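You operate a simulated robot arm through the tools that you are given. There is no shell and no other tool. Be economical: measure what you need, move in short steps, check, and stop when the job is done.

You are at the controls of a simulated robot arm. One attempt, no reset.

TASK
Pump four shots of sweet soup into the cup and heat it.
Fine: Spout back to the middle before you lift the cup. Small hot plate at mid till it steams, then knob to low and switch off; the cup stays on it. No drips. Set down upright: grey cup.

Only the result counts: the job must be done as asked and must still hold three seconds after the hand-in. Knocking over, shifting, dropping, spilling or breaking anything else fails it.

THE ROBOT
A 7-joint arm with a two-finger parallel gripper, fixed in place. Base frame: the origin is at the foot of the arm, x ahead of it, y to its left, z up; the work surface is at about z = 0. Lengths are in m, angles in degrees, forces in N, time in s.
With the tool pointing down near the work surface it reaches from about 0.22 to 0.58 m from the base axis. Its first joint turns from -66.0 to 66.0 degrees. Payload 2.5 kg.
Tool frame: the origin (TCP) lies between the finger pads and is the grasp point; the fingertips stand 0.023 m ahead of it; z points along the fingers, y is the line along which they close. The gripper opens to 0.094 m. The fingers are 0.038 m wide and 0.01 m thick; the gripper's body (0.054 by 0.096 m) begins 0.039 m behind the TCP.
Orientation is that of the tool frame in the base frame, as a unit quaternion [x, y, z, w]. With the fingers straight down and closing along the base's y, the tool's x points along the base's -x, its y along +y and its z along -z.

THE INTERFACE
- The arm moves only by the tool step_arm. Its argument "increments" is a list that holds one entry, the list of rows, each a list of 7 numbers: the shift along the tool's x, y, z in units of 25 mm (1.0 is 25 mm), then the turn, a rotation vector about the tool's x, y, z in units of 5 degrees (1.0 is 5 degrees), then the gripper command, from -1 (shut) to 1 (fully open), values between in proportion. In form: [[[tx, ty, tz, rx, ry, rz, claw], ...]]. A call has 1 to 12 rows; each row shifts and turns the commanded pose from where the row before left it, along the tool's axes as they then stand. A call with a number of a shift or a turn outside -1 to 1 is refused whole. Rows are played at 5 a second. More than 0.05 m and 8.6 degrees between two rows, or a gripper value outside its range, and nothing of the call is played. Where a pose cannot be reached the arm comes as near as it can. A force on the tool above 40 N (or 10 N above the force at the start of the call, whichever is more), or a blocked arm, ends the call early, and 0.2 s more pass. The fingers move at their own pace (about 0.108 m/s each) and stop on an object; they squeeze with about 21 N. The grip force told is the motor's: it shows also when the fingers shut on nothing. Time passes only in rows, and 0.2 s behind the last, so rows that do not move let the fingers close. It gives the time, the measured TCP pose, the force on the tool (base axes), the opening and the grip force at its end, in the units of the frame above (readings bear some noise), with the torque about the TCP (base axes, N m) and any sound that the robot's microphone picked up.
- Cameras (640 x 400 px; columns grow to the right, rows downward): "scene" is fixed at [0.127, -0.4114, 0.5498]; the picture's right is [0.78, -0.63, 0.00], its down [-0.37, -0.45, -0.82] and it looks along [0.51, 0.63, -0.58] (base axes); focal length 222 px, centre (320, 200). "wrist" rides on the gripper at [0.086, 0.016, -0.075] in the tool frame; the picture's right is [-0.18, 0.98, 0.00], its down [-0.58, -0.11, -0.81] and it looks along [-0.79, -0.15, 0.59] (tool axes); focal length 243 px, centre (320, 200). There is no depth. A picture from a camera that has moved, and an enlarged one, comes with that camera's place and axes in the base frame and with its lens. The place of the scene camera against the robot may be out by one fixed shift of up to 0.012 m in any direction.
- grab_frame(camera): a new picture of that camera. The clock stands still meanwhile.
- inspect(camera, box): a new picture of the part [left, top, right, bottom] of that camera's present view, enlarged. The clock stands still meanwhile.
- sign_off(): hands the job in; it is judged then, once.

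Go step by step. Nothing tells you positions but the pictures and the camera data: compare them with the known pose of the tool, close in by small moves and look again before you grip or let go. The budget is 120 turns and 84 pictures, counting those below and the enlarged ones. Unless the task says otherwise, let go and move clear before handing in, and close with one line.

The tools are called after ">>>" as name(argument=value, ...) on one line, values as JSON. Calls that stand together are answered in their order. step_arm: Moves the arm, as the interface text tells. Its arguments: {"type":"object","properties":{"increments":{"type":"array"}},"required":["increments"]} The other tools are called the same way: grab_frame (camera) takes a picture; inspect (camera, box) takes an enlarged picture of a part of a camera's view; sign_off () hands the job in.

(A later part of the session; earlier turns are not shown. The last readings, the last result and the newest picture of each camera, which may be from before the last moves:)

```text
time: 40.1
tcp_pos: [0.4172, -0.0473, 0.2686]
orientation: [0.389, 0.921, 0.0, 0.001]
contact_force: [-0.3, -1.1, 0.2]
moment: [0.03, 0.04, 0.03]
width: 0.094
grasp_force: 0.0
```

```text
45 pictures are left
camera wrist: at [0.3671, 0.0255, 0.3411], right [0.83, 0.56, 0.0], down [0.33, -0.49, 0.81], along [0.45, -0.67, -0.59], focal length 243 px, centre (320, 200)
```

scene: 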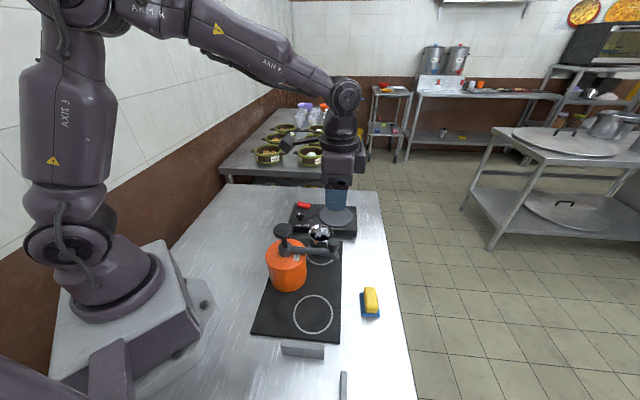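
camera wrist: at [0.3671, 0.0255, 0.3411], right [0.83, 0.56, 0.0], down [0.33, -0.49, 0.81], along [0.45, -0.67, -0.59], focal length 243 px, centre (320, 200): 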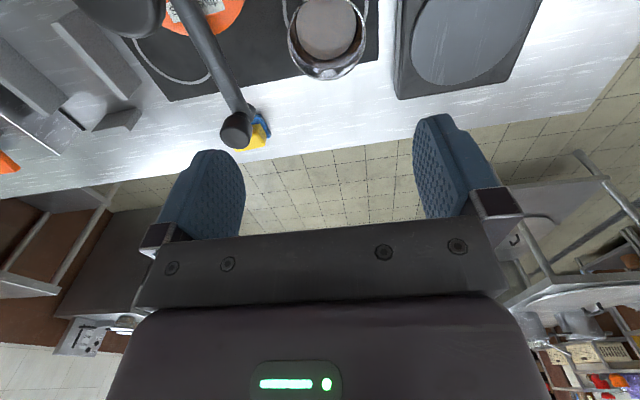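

>>> inspect(camera="wrist", box=[272, 0, 400, 80])

>>> inspect(camera="wrist", box=[380, 0, 572, 120])

```text
5.00 times, centred on (336, 40) of wrist
camera zoom: at [0.3671, 0.0255, 0.3411], right [0.83, 0.56, 0.0], down [0.33, -0.49, 0.81], along [0.45, -0.67, -0.59], focal length 1213 px, centre (240, 1000)
```

zoom: 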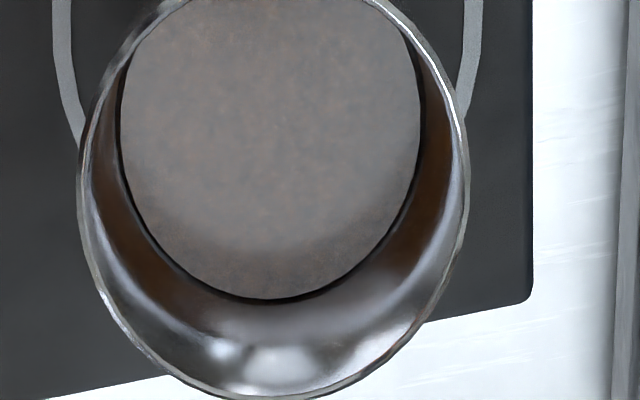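

```text
3.33 times, centred on (476, 60) of wrist
camera zoom: at [0.3671, 0.0255, 0.3411], right [0.83, 0.56, 0.0], down [0.33, -0.49, 0.81], along [0.45, -0.67, -0.59], focal length 809 px, centre (-200, 667)
```

zoom: 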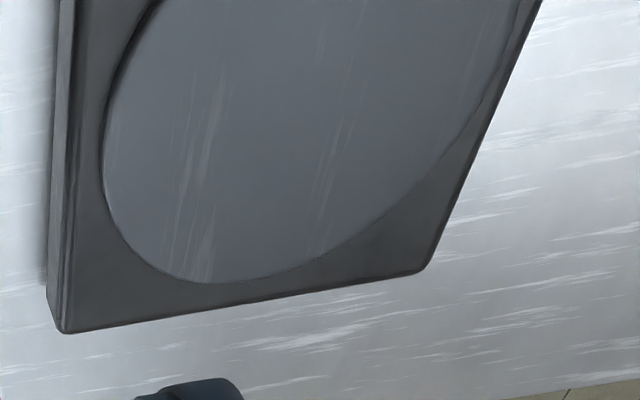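

Cup rim centre is about (0.422, -0.049). I'll adjust and descend to just above the rim.

>>> step_arm(increments=[[[-0.17, 0.09, 1, 0, 0, 0, 1], [0, 0, 1, 0, 0, 0, 1], [0, 0, 1, 0, 0, 0, 1], [0, 0, 1, 0, 0, 0, 1], [0, 0, 1, 0, 0, 0, 1], [0, 0, 0.8, 0, 0, 0, 1], [0, 0, 0, 0, 0, 0, 1]]])

>>> grab_frame(camera="wrist")

>>> inspect(camera="scene", box=[255, 195, 383, 275])

```text
time: 41.7
tcp_pos: [0.4221, -0.0474, 0.1244]
orientation: [0.388, 0.922, 0.0, 0.001]
contact_force: [0.4, 0.3, 0.6]
moment: [-0.02, 0.01, 0.0]
width: 0.094
grasp_force: 0.1
```

```text
42 pictures are left
camera wrist: at [0.3728, 0.0251, 0.1985], right [0.83, 0.56, 0.0], down [0.33, -0.49, 0.81], along [0.45, -0.67, -0.59], focal length 243 px, centre (320, 200)
```

wrist: 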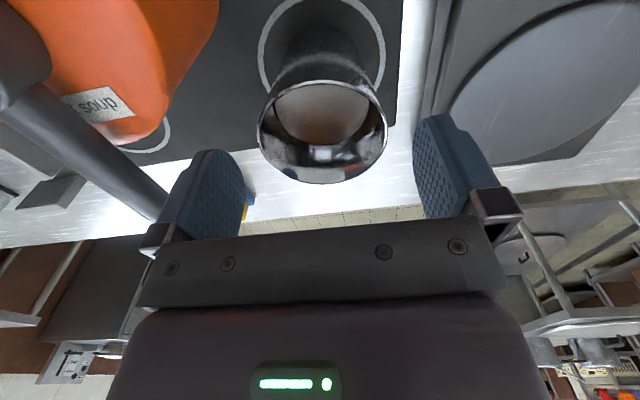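

```text
5.00 times, centred on (319, 235) of scene
camera zoom: at [0.127, -0.4114, 0.5498], right [0.78, -0.63, 0.0], down [-0.37, -0.45, -0.82], along [0.51, 0.63, -0.58], focal length 1112 px, centre (325, 25)
```

zoom: 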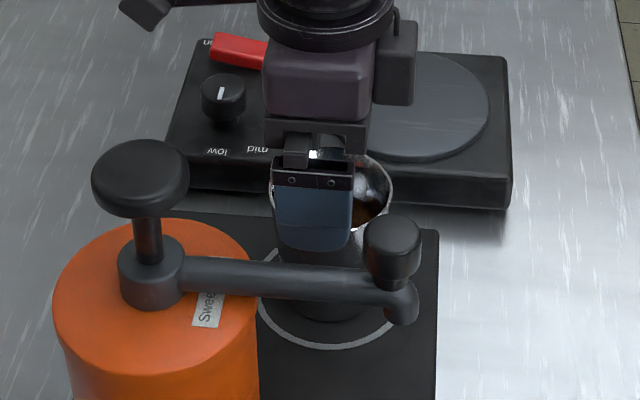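

The cup is centred between the fingers. I'll descend to grip height.

>>> step_arm(increments=[[[0, 0, 0.6, 0, 0, 0, 1], [0, 0, 0.6, 0, 0, 0, 1], [0, 0, 0.6, 0, 0, 0, 1], [0, 0, 0.5, 0, 0, 0, 1], [0, 0, 0, 0, 0, 0, 1]]])

>>> grab_frame(camera="wrist")

```text
time: 42.9
tcp_pos: [0.4215, -0.047, 0.0661]
orientation: [0.388, 0.922, -0.001, 0.001]
contact_force: [-0.1, -0.8, 0.0]
moment: [-0.01, -0.01, 0.01]
width: 0.0941
grasp_force: 0.1
```

```text
40 pictures are left
camera wrist: at [0.3715, 0.0262, 0.1405], right [0.83, 0.56, 0.0], down [0.33, -0.49, 0.81], along [0.45, -0.67, -0.59], focal length 243 px, centre (320, 200)
```

wrist: 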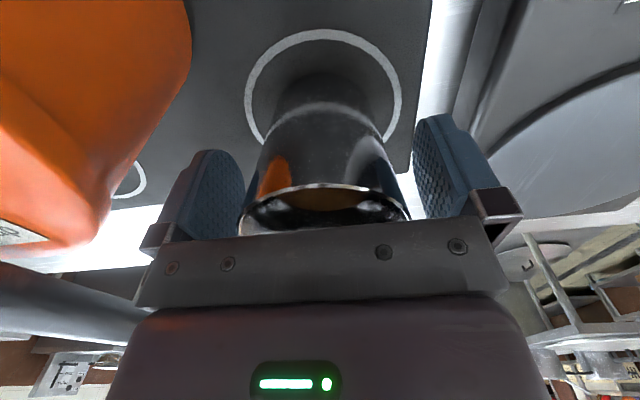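

Fingers straddle the cup. I'll close gently.

>>> step_arm(increments=[[[0, 0, 0, 0, 0, 0, 0.8], [0, 0, 0, 0, 0, 0, 0.65], [0, 0, 0, 0, 0, 0, 0.55], [0, 0, 0, 0, 0, 0, 0.45], [0, 0, 0, 0, 0, 0, 0.3], [0, 0, 0, 0, 0, 0, -1], [0, 0, 0, 0, 0, 0, -1]]])

```text
time: 44.5
tcp_pos: [0.4215, -0.0462, 0.0665]
orientation: [0.388, 0.922, 0.0, 0.001]
contact_force: [0.7, -0.2, 0.9]
moment: [-0.01, 0.02, -0.02]
width: 0.0741
grasp_force: 21.6
```

Gripped at 74 mm. I'll lift slowly with a gentle ramp.

>>> step_arm(increments=[[[0, 0, -0.1, 0, 0, 0, -1], [0, 0, -0.2, 0, 0, 0, -1], [0, 0, -0.3, 0, 0, 0, -1], [0, 0, -0.4, 0, 0, 0, -1], [0, 0, -0.4, 0, 0, 0, -1], [0, 0, -0.4, 0, 0, 0, -1], [0, 0, -0.4, 0, 0, 0, -1], [0, 0, -0.3, 0, 0, 0, -1], [0, 0, -0.2, 0, 0, 0, -1], [0, 0, -0.1, 0, 0, 0, -1], [0, 0, 0, 0, 0, 0, -1]]])

>>> grab_frame(camera="scene")

>>> grab_frame(camera="wrist")

```text
time: 46.9
tcp_pos: [0.4226, -0.048, 0.1359]
orientation: [0.388, 0.921, -0.001, 0.002]
contact_force: [-0.3, -0.2, -2.1]
moment: [0.0, 0.05, -0.02]
width: 0.0744
grasp_force: 21.1
```

```text
39 pictures are left
```

scene: 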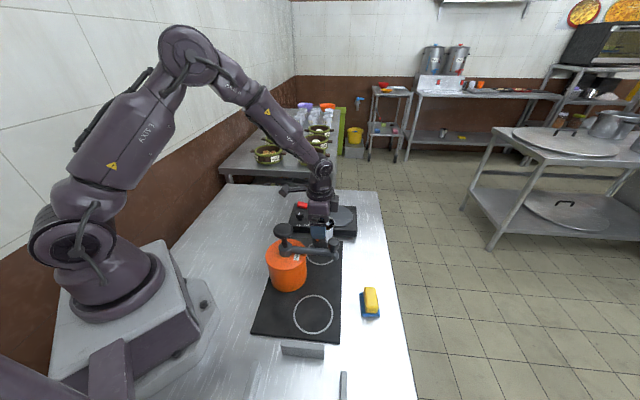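

```text
38 pictures are left
camera wrist: at [0.3729, 0.0248, 0.211], right [0.83, 0.56, 0.0], down [0.33, -0.49, 0.81], along [0.45, -0.67, -0.59], focal length 243 px, centre (320, 200)
```

wrist: 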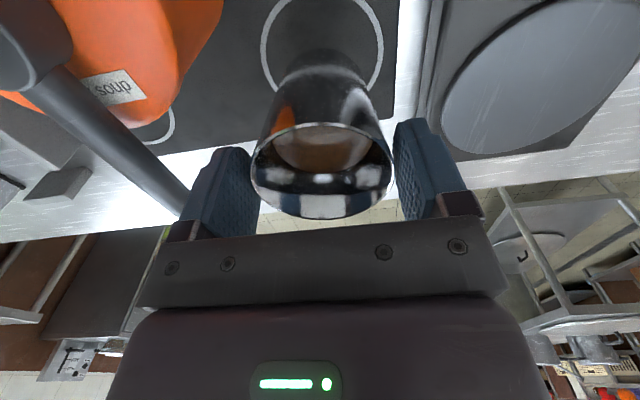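

Cup is held upright and the hot plate centre is about (0.557, 0.027). I'll carry it over smoothly.

>>> step_arm(increments=[[[-0.039, 0.15, 0, 0, 0, 0, -1], [-0.078, 0.3, 0, 0, 0, 0, -1], [-0.131, 0.5, 0, 0, 0, 0, -1], [-0.157, 0.6, 0, 0, 0, 0, -1], [-0.17, 0.65, 0, 0, 0, 0, -1], [-0.183, 0.7, 0, 0, 0, 0, -1], [-0.183, 0.7, 0, 0, 0, 0, -1], [-0.17, 0.65, 0, 0, 0, 0, -1], [-0.157, 0.6, 0, 0, 0, 0, -1], [-0.131, 0.5, 0, 0, 0, 0, -1], [-0.092, 0.35, 0, 0, 0, 0, -1], [-0.05, 0.19, 0, 0, 0, 0, -1]]])

>>> inspect(camera="scene", box=[280, 170, 376, 230])

>>> grab_frame(camera="wrist")

```text
time: 49.5
tcp_pos: [0.5539, 0.0277, 0.137]
orientation: [0.387, 0.922, 0.0, -0.001]
contact_force: [0.5, 0.2, -3.0]
moment: [-0.01, 0.02, 0.04]
width: 0.0743
grasp_force: 21.1
```

```text
6.67 times, centred on (328, 200) of scene
camera zoom: at [0.127, -0.4114, 0.5498], right [0.78, -0.63, 0.0], down [-0.37, -0.45, -0.82], along [0.51, 0.63, -0.58], focal length 1483 px, centre (267, 200)
```

zoom: 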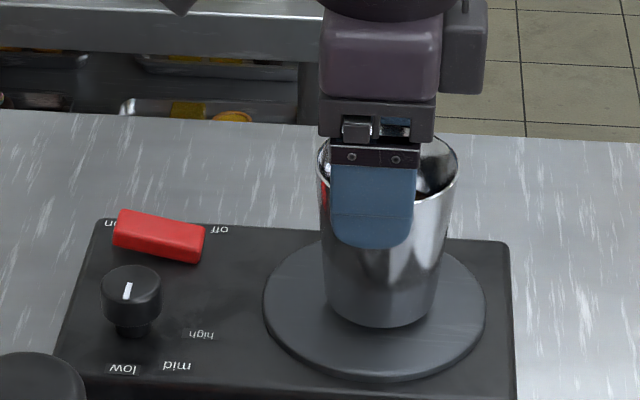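

```text
36 pictures are left
camera wrist: at [0.5042, 0.1004, 0.2105], right [0.83, 0.56, 0.0], down [0.33, -0.49, 0.81], along [0.45, -0.67, -0.59], focal length 243 px, centre (320, 200)
```

wrist: 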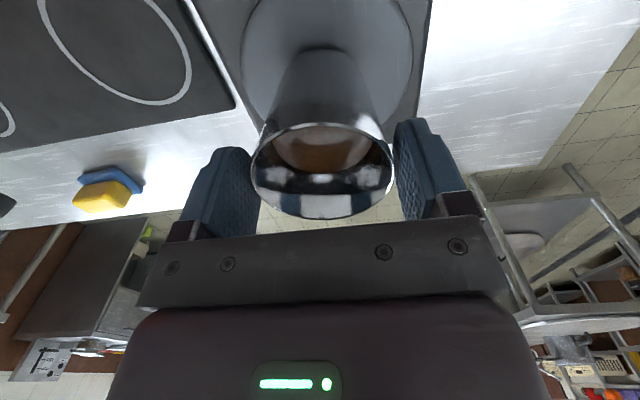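

The cup hangs lower in the grip than planned (rim near z≈0.128), steady, with its bottom only slightly above the plate and centred on it. I'll lower in tiny steps, watching the force.

>>> step_arm(increments=[[[0, 0, 0.06, 0, 0, 0, -1], [0, 0, 0.06, 0, 0, 0, -1], [0, 0, 0.06, 0, 0, 0, -1], [0, 0, 0, 0, 0, 0, -1]]])

>>> inspect(camera="scene", box=[280, 170, 376, 230])

```text
time: 50.5
tcp_pos: [0.5546, 0.0278, 0.1319]
orientation: [0.389, 0.921, -0.001, 0.001]
contact_force: [0.1, 0.4, -2.5]
moment: [0.03, 0.01, 0.01]
width: 0.0744
grasp_force: 20.6
```

```text
6.67 times, centred on (328, 200) of scene
camera zoom: at [0.127, -0.4114, 0.5498], right [0.78, -0.63, 0.0], down [-0.37, -0.45, -0.82], along [0.51, 0.63, -0.58], focal length 1483 px, centre (267, 200)
```

zoom: 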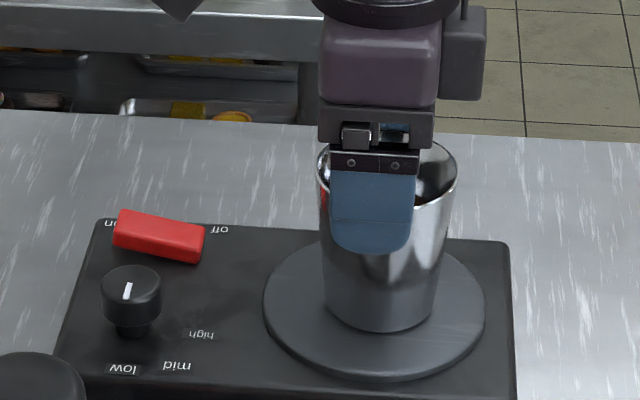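

>>> step_arm(increments=[[[0, 0, 0.1, 0, 0, 0, -1], [0, 0, 0.1, 0, 0, 0, -1], [0, 0, 0, 0, 0, 0, -1]]])

>>> step_arm(increments=[[[0, 0, 0.1, 0, 0, 0, -1], [0, 0, 0.1, 0, 0, 0, -1], [0, 0, 0, 0, 0, 0, -1]]])

>>> inspect(camera="scene", box=[280, 170, 376, 230])

```text
time: 51.3
tcp_pos: [0.5555, 0.0285, 0.1281]
orientation: [0.387, 0.922, 0.0, 0.002]
contact_force: [2.0, 2.7, 15.7]
moment: [-0.08, -0.15, -0.03]
width: 0.0745
grasp_force: 21.5
```

```text
time: 52.1
tcp_pos: [0.5553, 0.0275, 0.1212]
orientation: [0.388, 0.922, 0.001, 0.002]
contact_force: [3.2, 2.7, 14.9]
moment: [-0.04, -0.13, 0.01]
width: 0.0743
grasp_force: 21.4
```

```text
6.67 times, centred on (328, 200) of scene
camera zoom: at [0.1269, -0.4114, 0.5499], right [0.78, -0.63, 0.0], down [-0.37, -0.45, -0.82], along [0.52, 0.63, -0.58], focal length 1483 px, centre (267, 200)
```

zoom: 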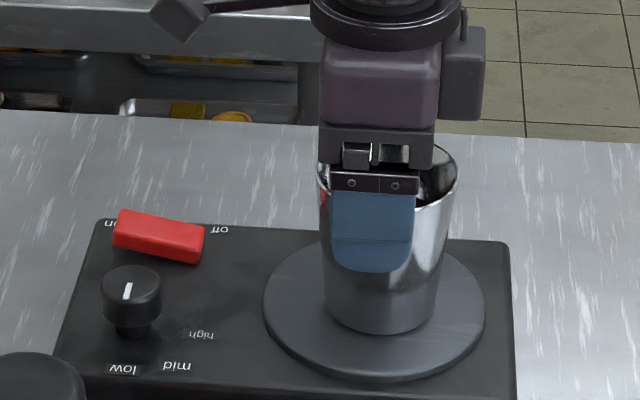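

The cup is seated on the plate and the grip merely slid down it. I'll release slowly.

>>> step_arm(increments=[[[0, 0, 0, 0, 0, 0, 0.62], [0, 0, 0, 0, 0, 0, 0.7], [0, 0, 0, 0, 0, 0, 0.85], [0, 0, 0, 0, 0, 0, 1], [0, 0, 0, 0, 0, 0, 1]]])

>>> grab_frame(camera="wrist")

```text
time: 53.3
tcp_pos: [0.5542, 0.0273, 0.1201]
orientation: [0.388, 0.921, 0.0, 0.001]
contact_force: [-1.0, 0.9, -0.3]
moment: [0.0, 0.04, -0.01]
width: 0.0942
grasp_force: 0.0
```

```text
33 pictures are left
camera wrist: at [0.5044, 0.1001, 0.1957], right [0.83, 0.56, 0.0], down [0.33, -0.49, 0.81], along [0.45, -0.67, -0.59], focal length 243 px, centre (320, 200)
```

wrist: 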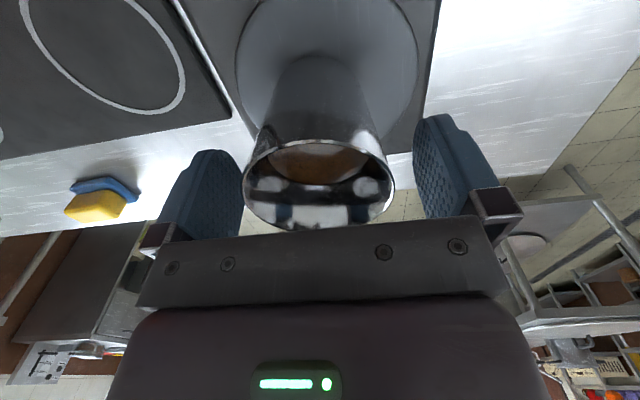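

Fingers are clear. I'll rise and move above the knob, turning the wrist to a good grip heading.

>>> step_arm(increments=[[[0, 0, -0.8, 0, 0, 0, 1], [0, 0, -1, 0, 0, 0, 1], [0, 0, -1, 0, 0, 0, 1], [0, 0, -1, 0, 0, 0, 1], [0.954, -0.178, -0.2, 0, 0, 0, 0.4], [0.954, -0.178, 0, 0, 0, 0, 0.4], [0.954, -0.178, 0, 0, 0, 0, 0.4], [0.954, -0.178, 0, 0, 0, 0, 0.4], [0.954, -0.178, 0, 0, 0, 0, 0.4], [0, 0, 0, 0, 0, -1, 0.4], [0, 0, 0, 0, 0, -1, 0.4], [0, 0, 0, 0, 0, -1, 0.4]]])

>>> step_arm(increments=[[[0, 0, 0, 0, 0, -1, 0.4], [0, 0, 0, 0, 0, -1, 0.4], [0, 0, 0, 0, 0, -0.6, 0.4], [0, 0, 0, 0, 0, 0, 0.4]]])

>>> grab_frame(camera="wrist")

>>> inspect(camera="scene", box=[280, 170, 376, 230])

```text
time: 55.9
tcp_pos: [0.4563, 0.0969, 0.2211]
orientation: [0.265, 0.964, 0.0, 0.001]
contact_force: [-0.9, 0.4, -0.2]
moment: [-0.03, -0.02, 0.03]
width: 0.0657
grasp_force: 0.1
```

```text
time: 56.9
tcp_pos: [0.4558, 0.0962, 0.2211]
orientation: [0.152, 0.988, 0.0, 0.001]
contact_force: [0.1, -1.2, -0.5]
moment: [0.01, 0.02, 0.03]
width: 0.0659
grasp_force: 0.1
```

```text
32 pictures are left
camera wrist: at [0.3772, 0.1383, 0.2957], right [0.47, 0.88, 0.0], down [0.52, -0.28, 0.81], along [0.71, -0.38, -0.59], focal length 243 px, centre (320, 200)
```

wrist: 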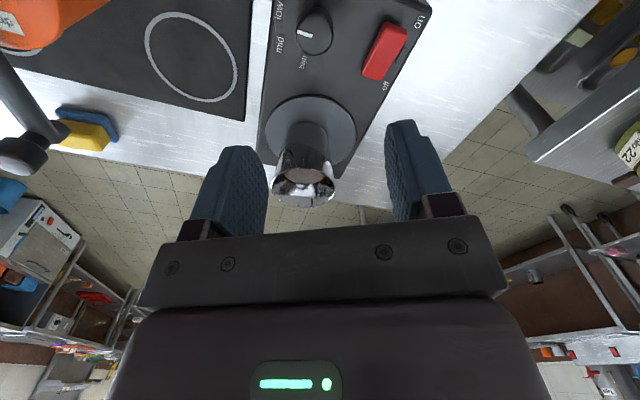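

```text
6.67 times, centred on (328, 200) of scene
camera zoom: at [0.127, -0.4114, 0.5498], right [0.78, -0.63, 0.0], down [-0.37, -0.45, -0.82], along [0.51, 0.63, -0.58], focal length 1483 px, centre (267, 200)
```

zoom: 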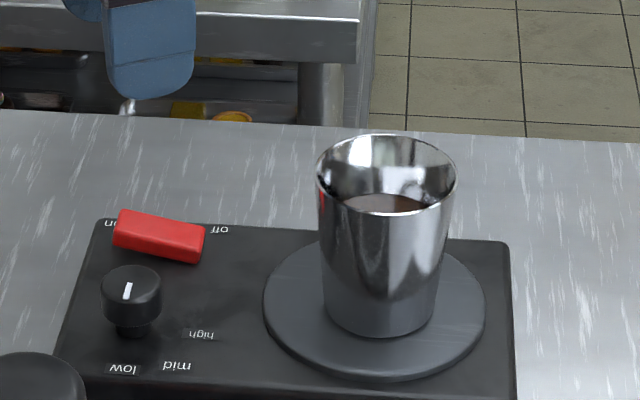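

The cup stands upright on the plate. I'll zoom in on knob and switch.

>>> inspect(camera="wrist", box=[264, 0, 440, 110])

```text
3.64 times, centred on (352, 55) of wrist
camera zoom: at [0.3772, 0.1383, 0.2957], right [0.47, 0.88, 0.0], down [0.52, -0.28, 0.81], along [0.71, -0.38, -0.59], focal length 882 px, centre (204, 727)
```

zoom: 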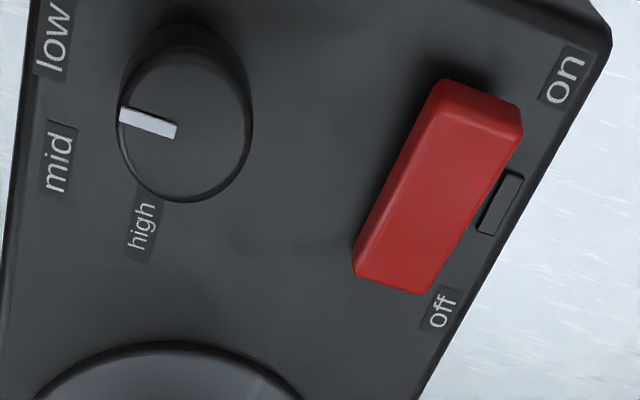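

Knob centre is about (0.449, 0.0955) with its top at z≈0.058, pointing at low; the switch is a rocker with its lamp dark. I'll descend toward the knob.

>>> step_arm(increments=[[[0.26, -0.11, 1, 0, 0, 0, 0.4], [0, 0, 1, 0, 0, 0, 0.4], [0, 0, 1, 0, 0, 0, 0.4], [0, 0, 1, 0, 0, 0, 0.4], [0, 0, 1, 0, 0, 0, 0.4], [0, 0, 0.2, 0, 0, 0, 0.4], [0, 0, 0, 0, 0, 0, 0.4]]])

>>> grab_frame(camera="wrist")

```text
time: 58.5
tcp_pos: [0.4501, 0.0959, 0.092]
orientation: [0.154, 0.988, 0.001, 0.001]
contact_force: [0.0, -0.4, 0.1]
moment: [0.0, -0.01, 0.02]
width: 0.0657
grasp_force: 0.1
```

```text
29 pictures are left
camera wrist: at [0.3712, 0.1372, 0.1663], right [0.47, 0.88, 0.0], down [0.52, -0.28, 0.81], along [0.71, -0.38, -0.59], focal length 243 px, centre (320, 200)
```

wrist: 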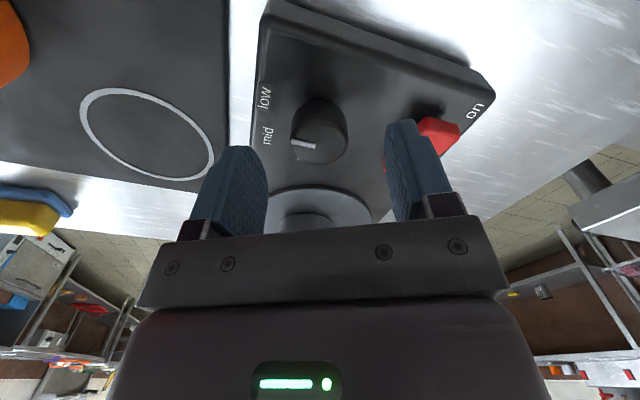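

Aligned. I'll narrow the opening a bit, descend around the knob and grip.

>>> step_arm(increments=[[[-0.1, -0.05, 0, 0, 0, 0, 0.1], [0, 0, 0.5, 0, 0, 0, 0.1], [0, 0, 0.46, 0, 0, 0, 0.1], [0, 0, 0, 0, 0, 0, 0.1]]])

>>> step_arm(increments=[[[0, 0, 0, 0, 0, 0, -0.15], [0, 0, 0, 0, 0, 0, -0.3], [0, 0, 0, 0, 0, 0, -1], [0, 0, 0, 0, 0, 0, -1]]])

>>> grab_frame(camera="wrist")

```text
time: 59.5
tcp_pos: [0.4522, 0.0957, 0.067]
orientation: [0.154, 0.988, 0.0, 0.001]
contact_force: [-0.7, -0.5, 0.3]
moment: [0.01, 0.02, 0.04]
width: 0.0515
grasp_force: 0.0
```

```text
time: 60.5
tcp_pos: [0.4521, 0.0943, 0.0673]
orientation: [0.154, 0.988, 0.0, 0.0]
contact_force: [0.6, -0.1, 0.8]
moment: [0.03, -0.02, 0.03]
width: 0.0314
grasp_force: 21.4
```

```text
28 pictures are left
camera wrist: at [0.3735, 0.136, 0.1413], right [0.47, 0.88, 0.0], down [0.52, -0.28, 0.81], along [0.71, -0.38, -0.59], focal length 243 px, centre (320, 200)
```

wrist: 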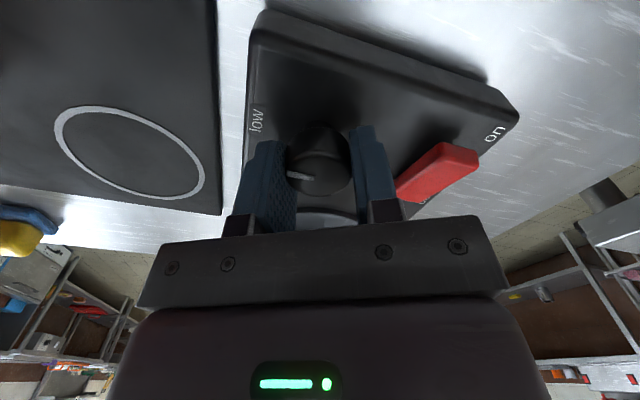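

Knob gripped. I'll turn it about 43° counter-clockwise toward mid.

>>> step_arm(increments=[[[0, 0, 0, 0, 0, -0.7, -1], [0, 0, 0, 0, 0, -0.9, -1], [0, 0, 0, 0, 0, -1, -1], [0, 0, 0, 0, 0, -1, -1], [0, 0, 0, 0, 0, -1, -1], [0, 0, 0, 0, 0, -1, -1], [0, 0, 0, 0, 0, -1, -1], [0, 0, 0, 0, 0, -1, -1], [0, 0, 0, 0, 0, -1, -1], [0, 0, 0, 0, 0, 0, -1]]])

>>> inspect(camera="wrist", box=[200, 80, 440, 230])

```text
time: 62.7
tcp_pos: [0.4512, 0.096, 0.0686]
orientation: [-0.22, 0.975, 0.0, 0.0]
contact_force: [6.5, 6.1, 0.2]
moment: [0.17, -0.31, 0.01]
width: 0.031
grasp_force: 20.5
```

```text
2.67 times, centred on (320, 155) of wrist
camera zoom: at [0.3641, 0.0723, 0.1419], right [-0.26, 0.97, 0.0], down [0.57, 0.15, 0.81], along [0.78, 0.21, -0.59], focal length 647 px, centre (320, 320)
```

zoom: 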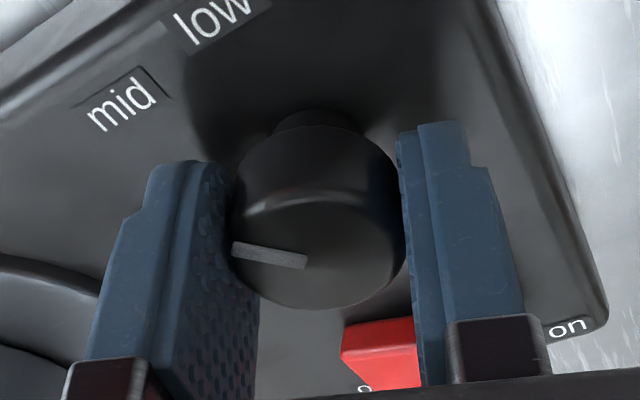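

The knob followed the tool. I'll release and rise to check the pointer against the mid label.

>>> step_arm(increments=[[[0, 0, 0, 0, 0, 0, -0.2], [0, 0, 0, 0, 0, 0, 0.1], [0, 0, 0, 0, 0, 0, 0.1], [0, 0, -1, 0, 0, 0, 0.1], [0, 0, -1, 0, 0, 0, 0.1], [0, 0, -1, 0, 0, 0, 0.1], [0, 0, -1, 0, 0, 0, -1], [0, 0, 0, 0, 0, 0, -1]]])

>>> inspect(camera="wrist", box=[210, 0, 450, 150])

```text
time: 64.5
tcp_pos: [0.453, 0.0947, 0.167]
orientation: [-0.22, 0.976, 0.0, 0.0]
contact_force: [0.2, 0.8, 0.1]
moment: [-0.04, 0.01, 0.0]
width: 0.0
grasp_force: 20.7
```

```text
2.67 times, centred on (330, 75) of wrist
camera zoom: at [0.3668, 0.0717, 0.2424], right [-0.25, 0.97, 0.0], down [0.57, 0.15, 0.81], along [0.78, 0.2, -0.59], focal length 647 px, centre (293, 533)
```

zoom: 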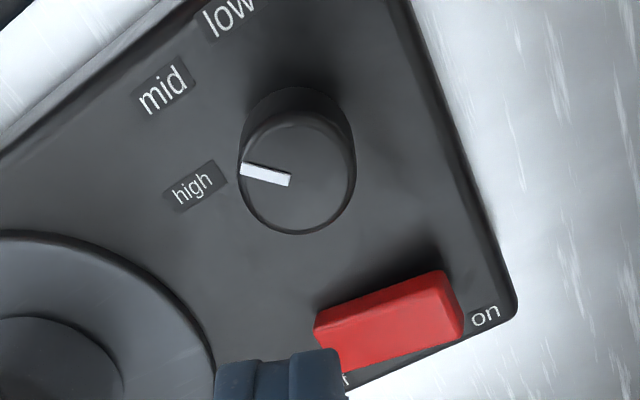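

The pointer now reads mid. Next I'll move with closed fingers above the "on" end of the rocker.

>>> step_arm(increments=[[[-0.707, 0.583, 0, 0, 0, 0, -1], [-0.707, 0.583, 0, 0, 0, 0, -1], [-0.707, 0.583, 0, 0, 0, 0, -1], [0, 0, 1, 0, 0, 0, -1], [0, 0, 1, 0, 0, 0, -1], [0, 0, 0.8, 0, 0, 0, -1], [0, 0, 0, 0, 0, 0, -1]]])

>>> grab_frame(camera="wrist")

>>> inspect(camera="scene", box=[280, 170, 376, 230])

```text
time: 66.1
tcp_pos: [0.4792, 0.1573, 0.0981]
orientation: [-0.219, 0.976, -0.001, 0.001]
contact_force: [-0.4, -0.2, 0.6]
moment: [-0.01, -0.01, 0.0]
width: 0.0
grasp_force: 21.6
```

```text
25 pictures are left
camera wrist: at [0.3927, 0.1344, 0.1723], right [-0.25, 0.97, 0.0], down [0.57, 0.15, 0.81], along [0.78, 0.2, -0.59], focal length 243 px, centre (320, 200)
```

wrist: 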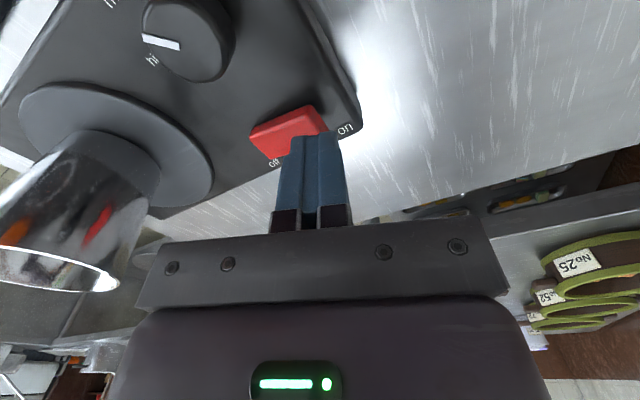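

```text
6.67 times, centred on (328, 200) of scene
camera zoom: at [0.127, -0.4114, 0.5498], right [0.78, -0.63, 0.0], down [-0.37, -0.45, -0.82], along [0.51, 0.63, -0.58], focal length 1483 px, centre (267, 200)
```

zoom: 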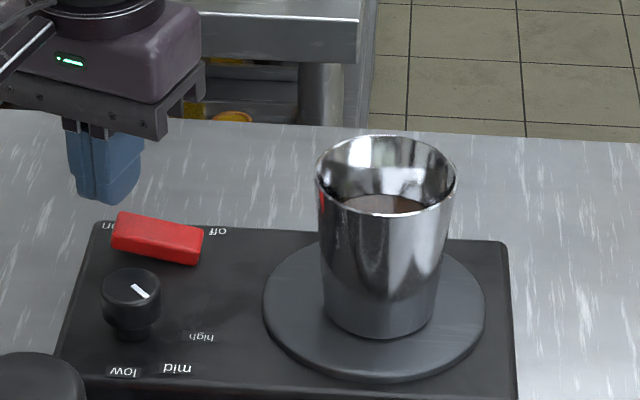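

The tip would land right at the bar's end, so I'll shift 5 mm inward and press down slowly.

>>> step_arm(increments=[[[-0.07, -0.19, 0, 0, 0, 0, -1], [0, 0, 0.4, 0, 0, 0, -1], [0, 0, 0.3, 0, 0, 0, -1], [0, 0, 0.15, 0, 0, 0, -1], [0, 0, 0.1, 0, 0, 0, -1], [0, 0, 0, 0, 0, 0, -1]]])

>>> inspect(camera="scene", box=[280, 190, 328, 220])

```text
time: 67.6
tcp_pos: [0.482, 0.1546, 0.0739]
orientation: [-0.219, 0.976, 0.0, -0.003]
contact_force: [-3.6, -1.0, 6.0]
moment: [-0.03, -0.04, -0.03]
width: 0.0
grasp_force: 20.9
stopped in row 6: the force on the tool passed its limit at 40 N (the readings are from after the stop); the commanded pose is now the measured one
```

```text
13.33 times, centred on (304, 205) of scene
camera zoom: at [0.127, -0.4114, 0.5498], right [0.78, -0.63, 0.0], down [-0.37, -0.45, -0.82], along [0.52, 0.63, -0.58], focal length 2966 px, centre (533, 133)
```

zoom: 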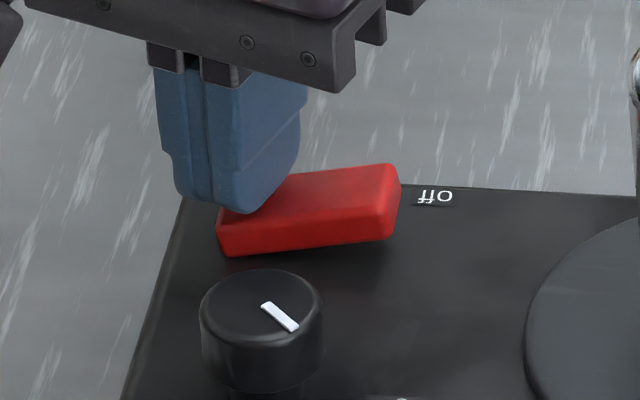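

The rocker has flipped to "on". I'll rise and check the lamp, the knob and the cup.

>>> step_arm(increments=[[[0, 0, -0.5, 0, 0, 0, -1], [0, 0, -1, 0, 0, 0, -1], [0, 0, -1, 0, 0, 0, -1], [0, 0, -1, 0, 0, 0, -1]]])

>>> inspect(camera="scene", box=[280, 170, 376, 230])

>>> grab_frame(camera="wrist")

```text
time: 68.6
tcp_pos: [0.4824, 0.1553, 0.161]
orientation: [-0.219, 0.976, 0.001, -0.003]
contact_force: [-1.2, -0.7, 0.5]
moment: [-0.02, 0.0, -0.01]
width: 0.0001
grasp_force: 21.0
```

```text
6.67 times, centred on (328, 200) of scene
camera zoom: at [0.127, -0.4114, 0.5498], right [0.78, -0.63, 0.0], down [-0.37, -0.45, -0.82], along [0.51, 0.63, -0.58], focal length 1483 px, centre (267, 200)
```

zoom: 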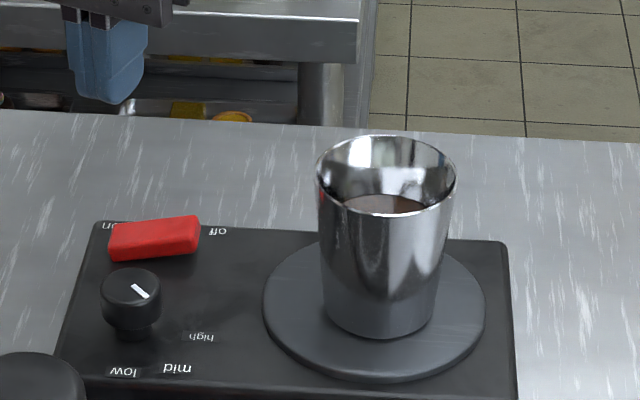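

```text
21 pictures are left
camera wrist: at [0.3967, 0.1313, 0.237], right [-0.26, 0.97, 0.0], down [0.58, 0.15, 0.8], along [0.78, 0.21, -0.6], focal length 243 px, centre (320, 200)
```

wrist: 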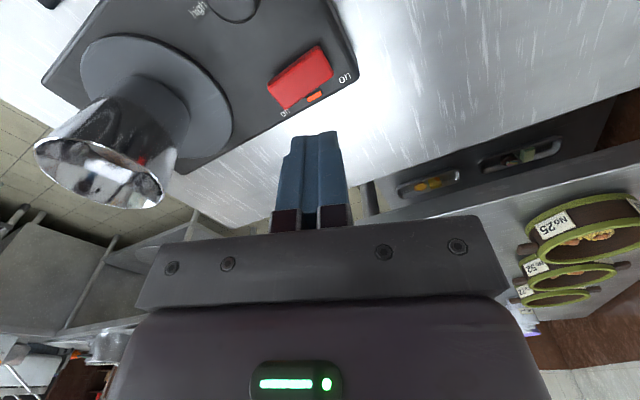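

The lamp glows, so it's heating at mid. While it heats I'll hover over the knob with the fingers ready.

>>> step_arm(increments=[[[0.727, -0.553, 0, 0, 0, 0, -1], [0.727, -0.553, 0, 0, 0, 0, 0.1], [0.727, -0.553, 0, 0, 0, 0, 0.1], [0, 0, 0.9, 0, 0, 0, 0.1], [0, 0, 0.9, 0, 0, 0, 0.1], [0, 0, 0.9, 0, 0, 0, 0.1], [0, 0, 0, 0, 0, 0, 0.1], [0, 0, 0, 0, 0, 0, 0.1], [0, 0, 0, 0, 0, 0, 0.1], [0, 0, 0, 0, 0, 0, 0.1], [0, 0, 0, 0, 0, 0, 0.1], [0, 0, 0, 0, 0, 0, 0.1]]])

>>> grab_frame(camera="wrist")

>>> inspect(camera="scene", box=[280, 170, 376, 230])

```text
time: 71.2
tcp_pos: [0.453, 0.0931, 0.0914]
orientation: [-0.22, 0.975, 0.001, -0.002]
contact_force: [0.0, 0.5, -0.5]
moment: [-0.02, 0.01, 0.04]
width: 0.0518
grasp_force: 0.0
```

```text
20 pictures are left
camera wrist: at [0.3672, 0.0704, 0.1668], right [-0.26, 0.97, 0.0], down [0.57, 0.15, 0.8], along [0.78, 0.21, -0.59], focal length 243 px, centre (320, 200)
```

wrist: 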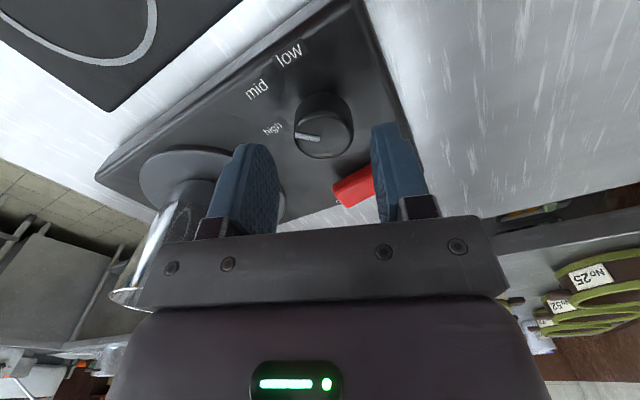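

```text
6.67 times, centred on (328, 200) of scene
camera zoom: at [0.127, -0.4114, 0.5498], right [0.78, -0.63, 0.0], down [-0.37, -0.45, -0.82], along [0.51, 0.63, -0.58], focal length 1483 px, centre (267, 200)
```

zoom: 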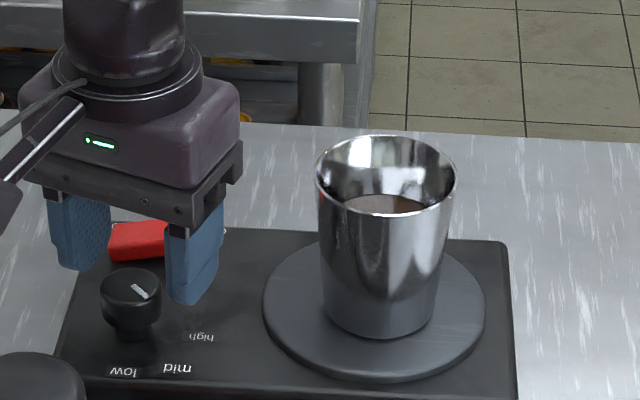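

No steam yet; I'll wait.

>>> step_arm(increments=[[[0, 0, 0, 0, 0, 0, 0.1], [0, 0, 0, 0, 0, 0, 0.1], [0, 0, 0, 0, 0, 0, 0.1], [0, 0, 0, 0, 0, 0, 0.1], [0, 0, 0, 0, 0, 0, 0.1], [0, 0, 0, 0, 0, 0, 0.1], [0, 0, 0, 0, 0, 0, 0.1], [0, 0, 0, 0, 0, 0, 0.1], [0, 0, 0, 0, 0, 0, 0.1], [0, 0, 0, 0, 0, 0, 0.1], [0, 0, 0, 0, 0, 0, 0.1], [0, 0, 0, 0, 0, 0, 0.1]]])

>>> step_arm(increments=[[[0, 0, 0, 0, 0, 0, 0.1], [0, 0, 0, 0, 0, 0, 0.1], [0, 0, 0, 0, 0, 0, 0.1], [0, 0, 0, 0, 0, 0, 0.1], [0, 0, 0, 0, 0, 0, 0.1], [0, 0, 0, 0, 0, 0, 0.1], [0, 0, 0, 0, 0, 0, 0.1], [0, 0, 0, 0, 0, 0, 0.1], [0, 0, 0, 0, 0, 0, 0.1], [0, 0, 0, 0, 0, 0, 0.1], [0, 0, 0, 0, 0, 0, 0.1], [0, 0, 0, 0, 0, 0, 0.1]]])

>>> inspect(camera="scene", box=[280, 170, 376, 230])

```text
time: 73.8
tcp_pos: [0.4522, 0.0944, 0.0926]
orientation: [-0.22, 0.976, 0.0, -0.002]
contact_force: [0.0, -0.3, -1.1]
moment: [0.02, 0.01, 0.03]
width: 0.0517
grasp_force: 0.1
```

```text
time: 76.4
tcp_pos: [0.453, 0.0949, 0.0925]
orientation: [-0.22, 0.976, 0.001, -0.003]
contact_force: [0.3, -0.9, 0.0]
moment: [-0.03, 0.03, 0.04]
width: 0.0518
grasp_force: 0.1
```

```text
6.67 times, centred on (328, 200) of scene
camera zoom: at [0.127, -0.4114, 0.5498], right [0.78, -0.63, 0.0], down [-0.37, -0.45, -0.82], along [0.51, 0.63, -0.58], focal length 1483 px, centre (267, 200)
```

zoom: 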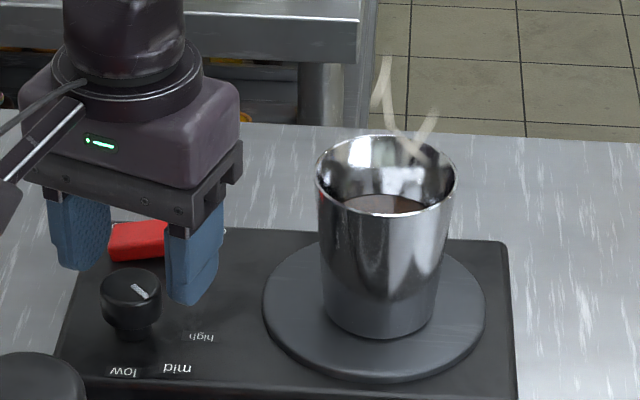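

It steams. I'll descend, grip the knob and turn it back to low.

>>> step_arm(increments=[[[0, 0, 0.5, 0, 0, 0, 0.1], [0, 0, 0.5, 0, 0, 0, 0.1], [0, 0, 0, 0, 0, 0, 0.1], [0, 0, 0, 0, 0, 0, -0.15], [0, 0, 0, 0, 0, 0, -0.3], [0, 0, 0, 0, 0, 0, -1], [0, 0, 0, 0, 0, 0, -1]]])

>>> step_arm(increments=[[[0, 0, 0, 0, 0, 0.7, -1], [0, 0, 0, 0, 0, 0.9, -1], [0, 0, 0, 0, 0, 1, -1], [0, 0, 0, 0, 0, 1, -1], [0, 0, 0, 0, 0, 1, -1], [0, 0, 0, 0, 0, 1, -1], [0, 0, 0, 0, 0, 1, -1], [0, 0, 0, 0, 0, 1, -1], [0, 0, 0, 0, 0, 1, -1], [0, 0, 0, 0, 0, 0, -1]]])

```text
time: 78.0
tcp_pos: [0.4503, 0.0959, 0.0664]
orientation: [-0.221, 0.975, 0.002, -0.002]
contact_force: [-4.6, 12.9, -0.4]
moment: [0.17, 0.09, -0.02]
width: 0.0314
grasp_force: 21.1
```

```text
time: 80.2
tcp_pos: [0.4516, 0.0938, 0.0679]
orientation: [0.153, 0.988, 0.0, 0.0]
contact_force: [8.0, -5.2, 0.7]
moment: [-0.08, -0.11, -0.01]
width: 0.0314
grasp_force: 21.3
```

>>> step_arm(increments=[[[0, 0, 0, 0, 0, 0, -0.2], [0, 0, 0, 0, 0, 0, 0.1], [0, 0, 0, 0, 0, 0, 0.1], [0, 0, -1, 0, 0, 0, 0.1], [0, 0, -1, 0, 0, 0, 0.1], [0, 0, -1, 0, 0, 0, 0.1], [0, 0, -1, 0, 0, 0, -1], [0, 0, 0, 0, 0, 0, -1]]])

>>> inspect(camera="wrist", box=[210, 0, 450, 150])

>>> inspect(camera="scene", box=[280, 170, 376, 230])

```text
time: 82.0
tcp_pos: [0.4508, 0.0941, 0.1684]
orientation: [0.153, 0.988, -0.001, -0.002]
contact_force: [0.3, -0.1, -0.7]
moment: [-0.01, -0.02, 0.02]
width: 0.0
grasp_force: 21.3
```

```text
2.67 times, centred on (330, 75) of wrist
camera zoom: at [0.3727, 0.1351, 0.2431], right [0.47, 0.88, 0.0], down [0.52, -0.28, 0.8], along [0.71, -0.38, -0.59], focal length 647 px, centre (293, 533)
```

zoom: 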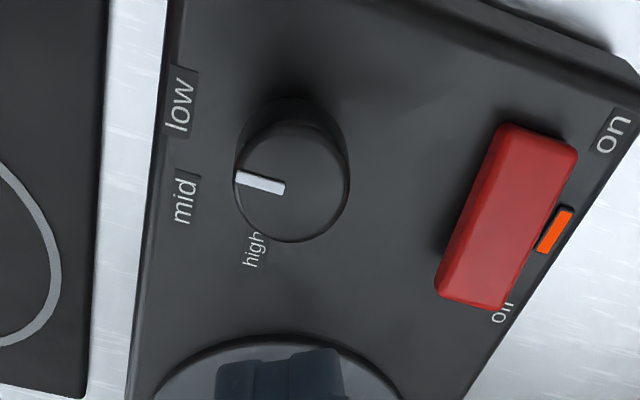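

```text
6.67 times, centred on (328, 200) of scene
camera zoom: at [0.127, -0.4114, 0.5498], right [0.78, -0.63, 0.0], down [-0.37, -0.45, -0.82], along [0.51, 0.63, -0.58], focal length 1483 px, centre (267, 200)
```

zoom: 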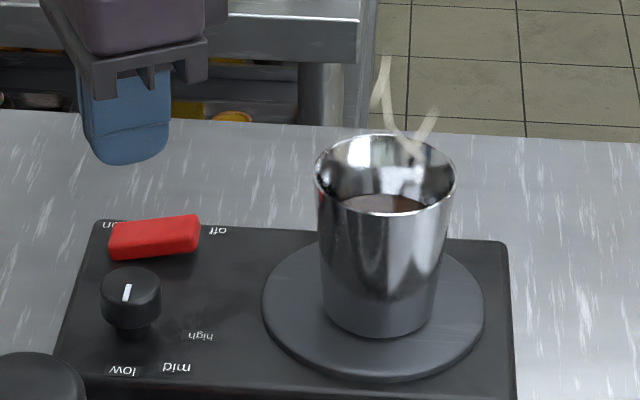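

Knob is at low again. Next I'll go over the "off" end of the rocker.

>>> step_arm(increments=[[[-0.577, 0.7, 0, 0, 0, 0, -1], [-0.577, 0.7, 0, 0, 0, 0, -1], [-0.577, 0.7, 0, 0, 0, 0, -1], [0, 0, 1, 0, 0, 0, -1], [0, 0, 1, 0, 0, 0, -1], [0, 0, 0.7, 0, 0, 0, -1], [0, 0, 0, 0, 0, 0, -1]]])

>>> grab_frame(camera="wrist")

>>> inspect(camera="scene", box=[280, 170, 376, 230])

```text
time: 83.6
tcp_pos: [0.5075, 0.1318, 0.0991]
orientation: [0.153, 0.988, 0.001, -0.002]
contact_force: [-0.4, 0.6, 0.2]
moment: [-0.01, 0.0, 0.01]
width: 0.0002
grasp_force: 20.8
```

```text
15 pictures are left
camera wrist: at [0.4294, 0.1731, 0.1743], right [0.47, 0.88, 0.0], down [0.52, -0.28, 0.8], along [0.71, -0.38, -0.59], focal length 243 px, centre (320, 200)
```

wrist: 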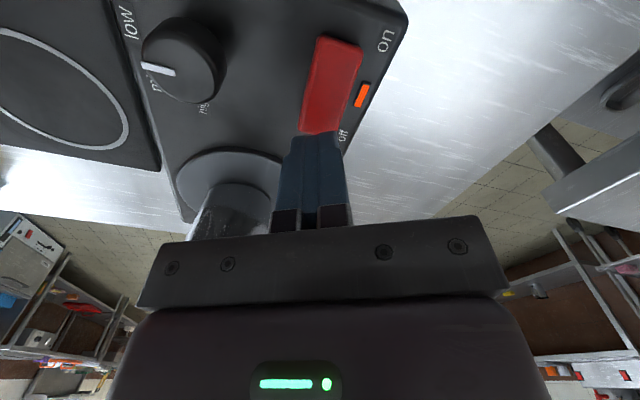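

```text
6.67 times, centred on (328, 200) of scene
camera zoom: at [0.127, -0.4114, 0.5498], right [0.78, -0.63, 0.0], down [-0.37, -0.45, -0.82], along [0.51, 0.63, -0.58], focal length 1483 px, centre (267, 200)
```

zoom: 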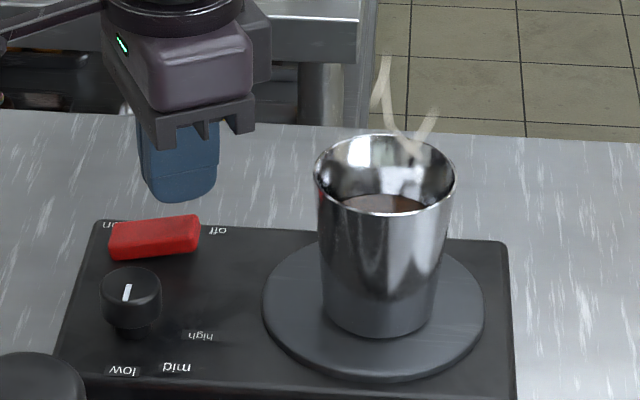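

Nearly aligned; I'll shift 4 mm inward and press.

>>> step_arm(increments=[[[0.14, 0.07, 0, 0, 0, 0, -1], [0, 0, 0.4, 0, 0, 0, -1], [0, 0, 0.3, 0, 0, 0, -1], [0, 0, 0.15, 0, 0, 0, -1], [0, 0, 0.1, 0, 0, 0, -1], [0, 0, 0.06, 0, 0, 0, -1], [0, 0, 0, 0, 0, 0, -1]]])

>>> inspect(camera="scene", box=[280, 190, 328, 220])

```text
time: 85.2
tcp_pos: [0.505, 0.1338, 0.0756]
orientation: [0.152, 0.988, 0.0, -0.002]
contact_force: [1.0, 0.1, 0.5]
moment: [0.0, -0.02, 0.01]
width: 0.0
grasp_force: 20.9
```

```text
13.33 times, centred on (304, 205) of scene
camera zoom: at [0.127, -0.4114, 0.5498], right [0.78, -0.63, 0.0], down [-0.37, -0.45, -0.82], along [0.51, 0.63, -0.58], focal length 2966 px, centre (533, 133)
```

zoom: 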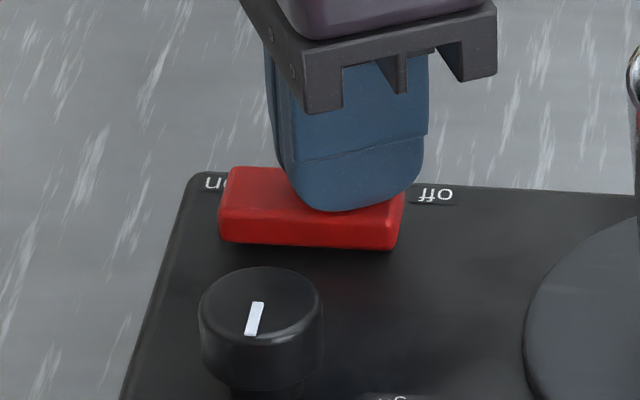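

It is only part way; I'll press a little further.

>>> step_arm(increments=[[[0, 0, 0.06, 0, 0, 0, -1], [0, 0, 0.06, 0, 0, 0, -1], [0, 0, 0.06, 0, 0, 0, -1], [0, 0, 0, 0, 0, 0, -1]]])

>>> step_arm(increments=[[[0, 0, -0.6, 0, 0, 0, -1], [0, 0, -1, 0, 0, 0, -1], [0, 0, -1, 0, 0, 0, -1], [0, 0, -1, 0, 0, 0, -1]]])

>>> grab_frame(camera="wrist")

>>> inspect(camera="scene", box=[280, 170, 376, 230])

```text
time: 86.0
tcp_pos: [0.5052, 0.1342, 0.0757]
orientation: [0.152, 0.988, 0.0, -0.002]
contact_force: [-0.8, 0.1, 2.5]
moment: [-0.01, 0.02, 0.02]
width: 0.0001
grasp_force: 21.0
stopped in row 3: the force on the tool passed its limit at 46 N (the readings are from after the stop); the commanded pose is now the measured one
```

```text
time: 87.0
tcp_pos: [0.5063, 0.1362, 0.1649]
orientation: [0.152, 0.988, -0.001, -0.003]
contact_force: [-0.2, 0.0, -0.2]
moment: [0.03, -0.03, -0.02]
width: 0.0
grasp_force: 21.1
```

```text
12 pictures are left
camera wrist: at [0.4288, 0.1758, 0.2398], right [0.47, 0.88, 0.0], down [0.53, -0.28, 0.8], along [0.71, -0.38, -0.59], focal length 243 px, centre (320, 200)
```

wrist: 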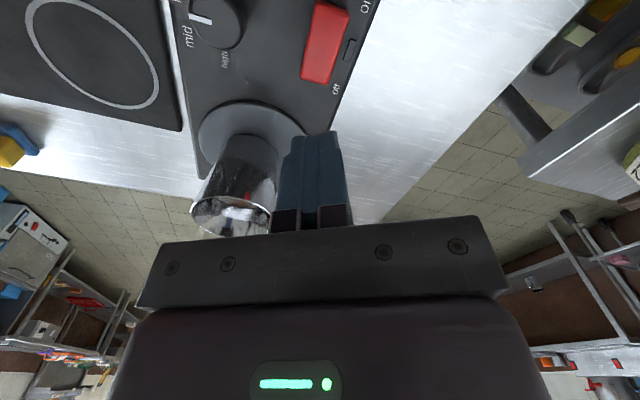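

```text
6.67 times, centred on (328, 200) of scene
camera zoom: at [0.127, -0.4114, 0.5498], right [0.78, -0.63, 0.0], down [-0.37, -0.45, -0.82], along [0.51, 0.63, -0.58], focal length 1483 px, centre (267, 200)
```

zoom: 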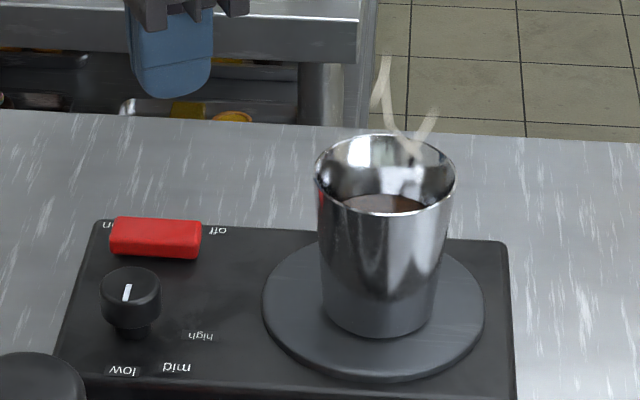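

The lamp is dark, so it's off, but the rocker isn't fully tilted because the finger was broad across the pivot. I'll turn the wrist and give the outer "off" end a proper press.

>>> step_arm(increments=[[[-0.3, -0.27, 0, 0, 0, 0, -1], [0, 0, 0, 0, 0, -1, -1], [0, 0, 0, 0, 0, -1, -1], [0, 0, 0, 0, 0, -1, -1], [0, 0, 0, 0, 0, -1, -1], [0, 0, 0, 0, 0, -1, -1], [0, 0, 0, 0, 0, -1, -1], [0, 0, 0, 0, 0, -1, -1], [0, 0, 0, 0, 0, -1, -1], [0, 0, 0, 0, 0, -0.6, -1], [0, 0, 1, 0, 0, 0, -1], [0, 0, 1, 0, 0, 0, -1]]])

>>> step_arm(increments=[[[0, 0, 0.5, 0, 0, 0, -1], [0, 0, 0, 0, 0, 0, -1]]])

>>> grab_frame(camera="wrist")

```text
time: 89.6
tcp_pos: [0.5133, 0.1287, 0.1152]
orientation: [-0.221, 0.975, 0.0, -0.002]
contact_force: [0.0, -0.2, 0.5]
moment: [0.01, -0.03, -0.02]
width: 0.0
grasp_force: 20.6
```

```text
time: 90.2
tcp_pos: [0.5126, 0.1261, 0.1037]
orientation: [-0.22, 0.976, 0.0, -0.002]
contact_force: [0.1, -0.6, -0.5]
moment: [-0.02, -0.03, -0.01]
width: 0.0
grasp_force: 21.1
```

```text
10 pictures are left
camera wrist: at [0.4265, 0.1028, 0.1772], right [-0.26, 0.97, 0.0], down [0.57, 0.15, 0.8], along [0.78, 0.21, -0.59], focal length 243 px, centre (320, 200)
```

wrist: 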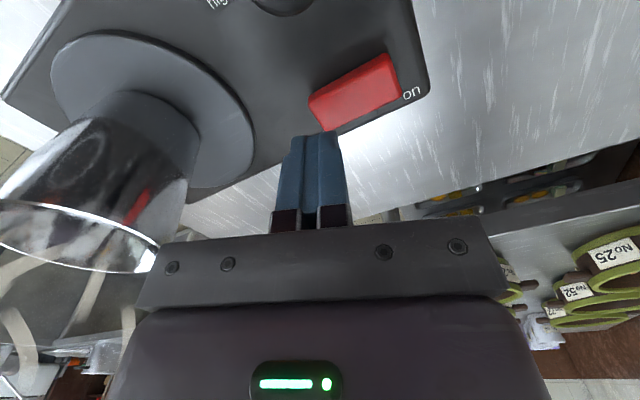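

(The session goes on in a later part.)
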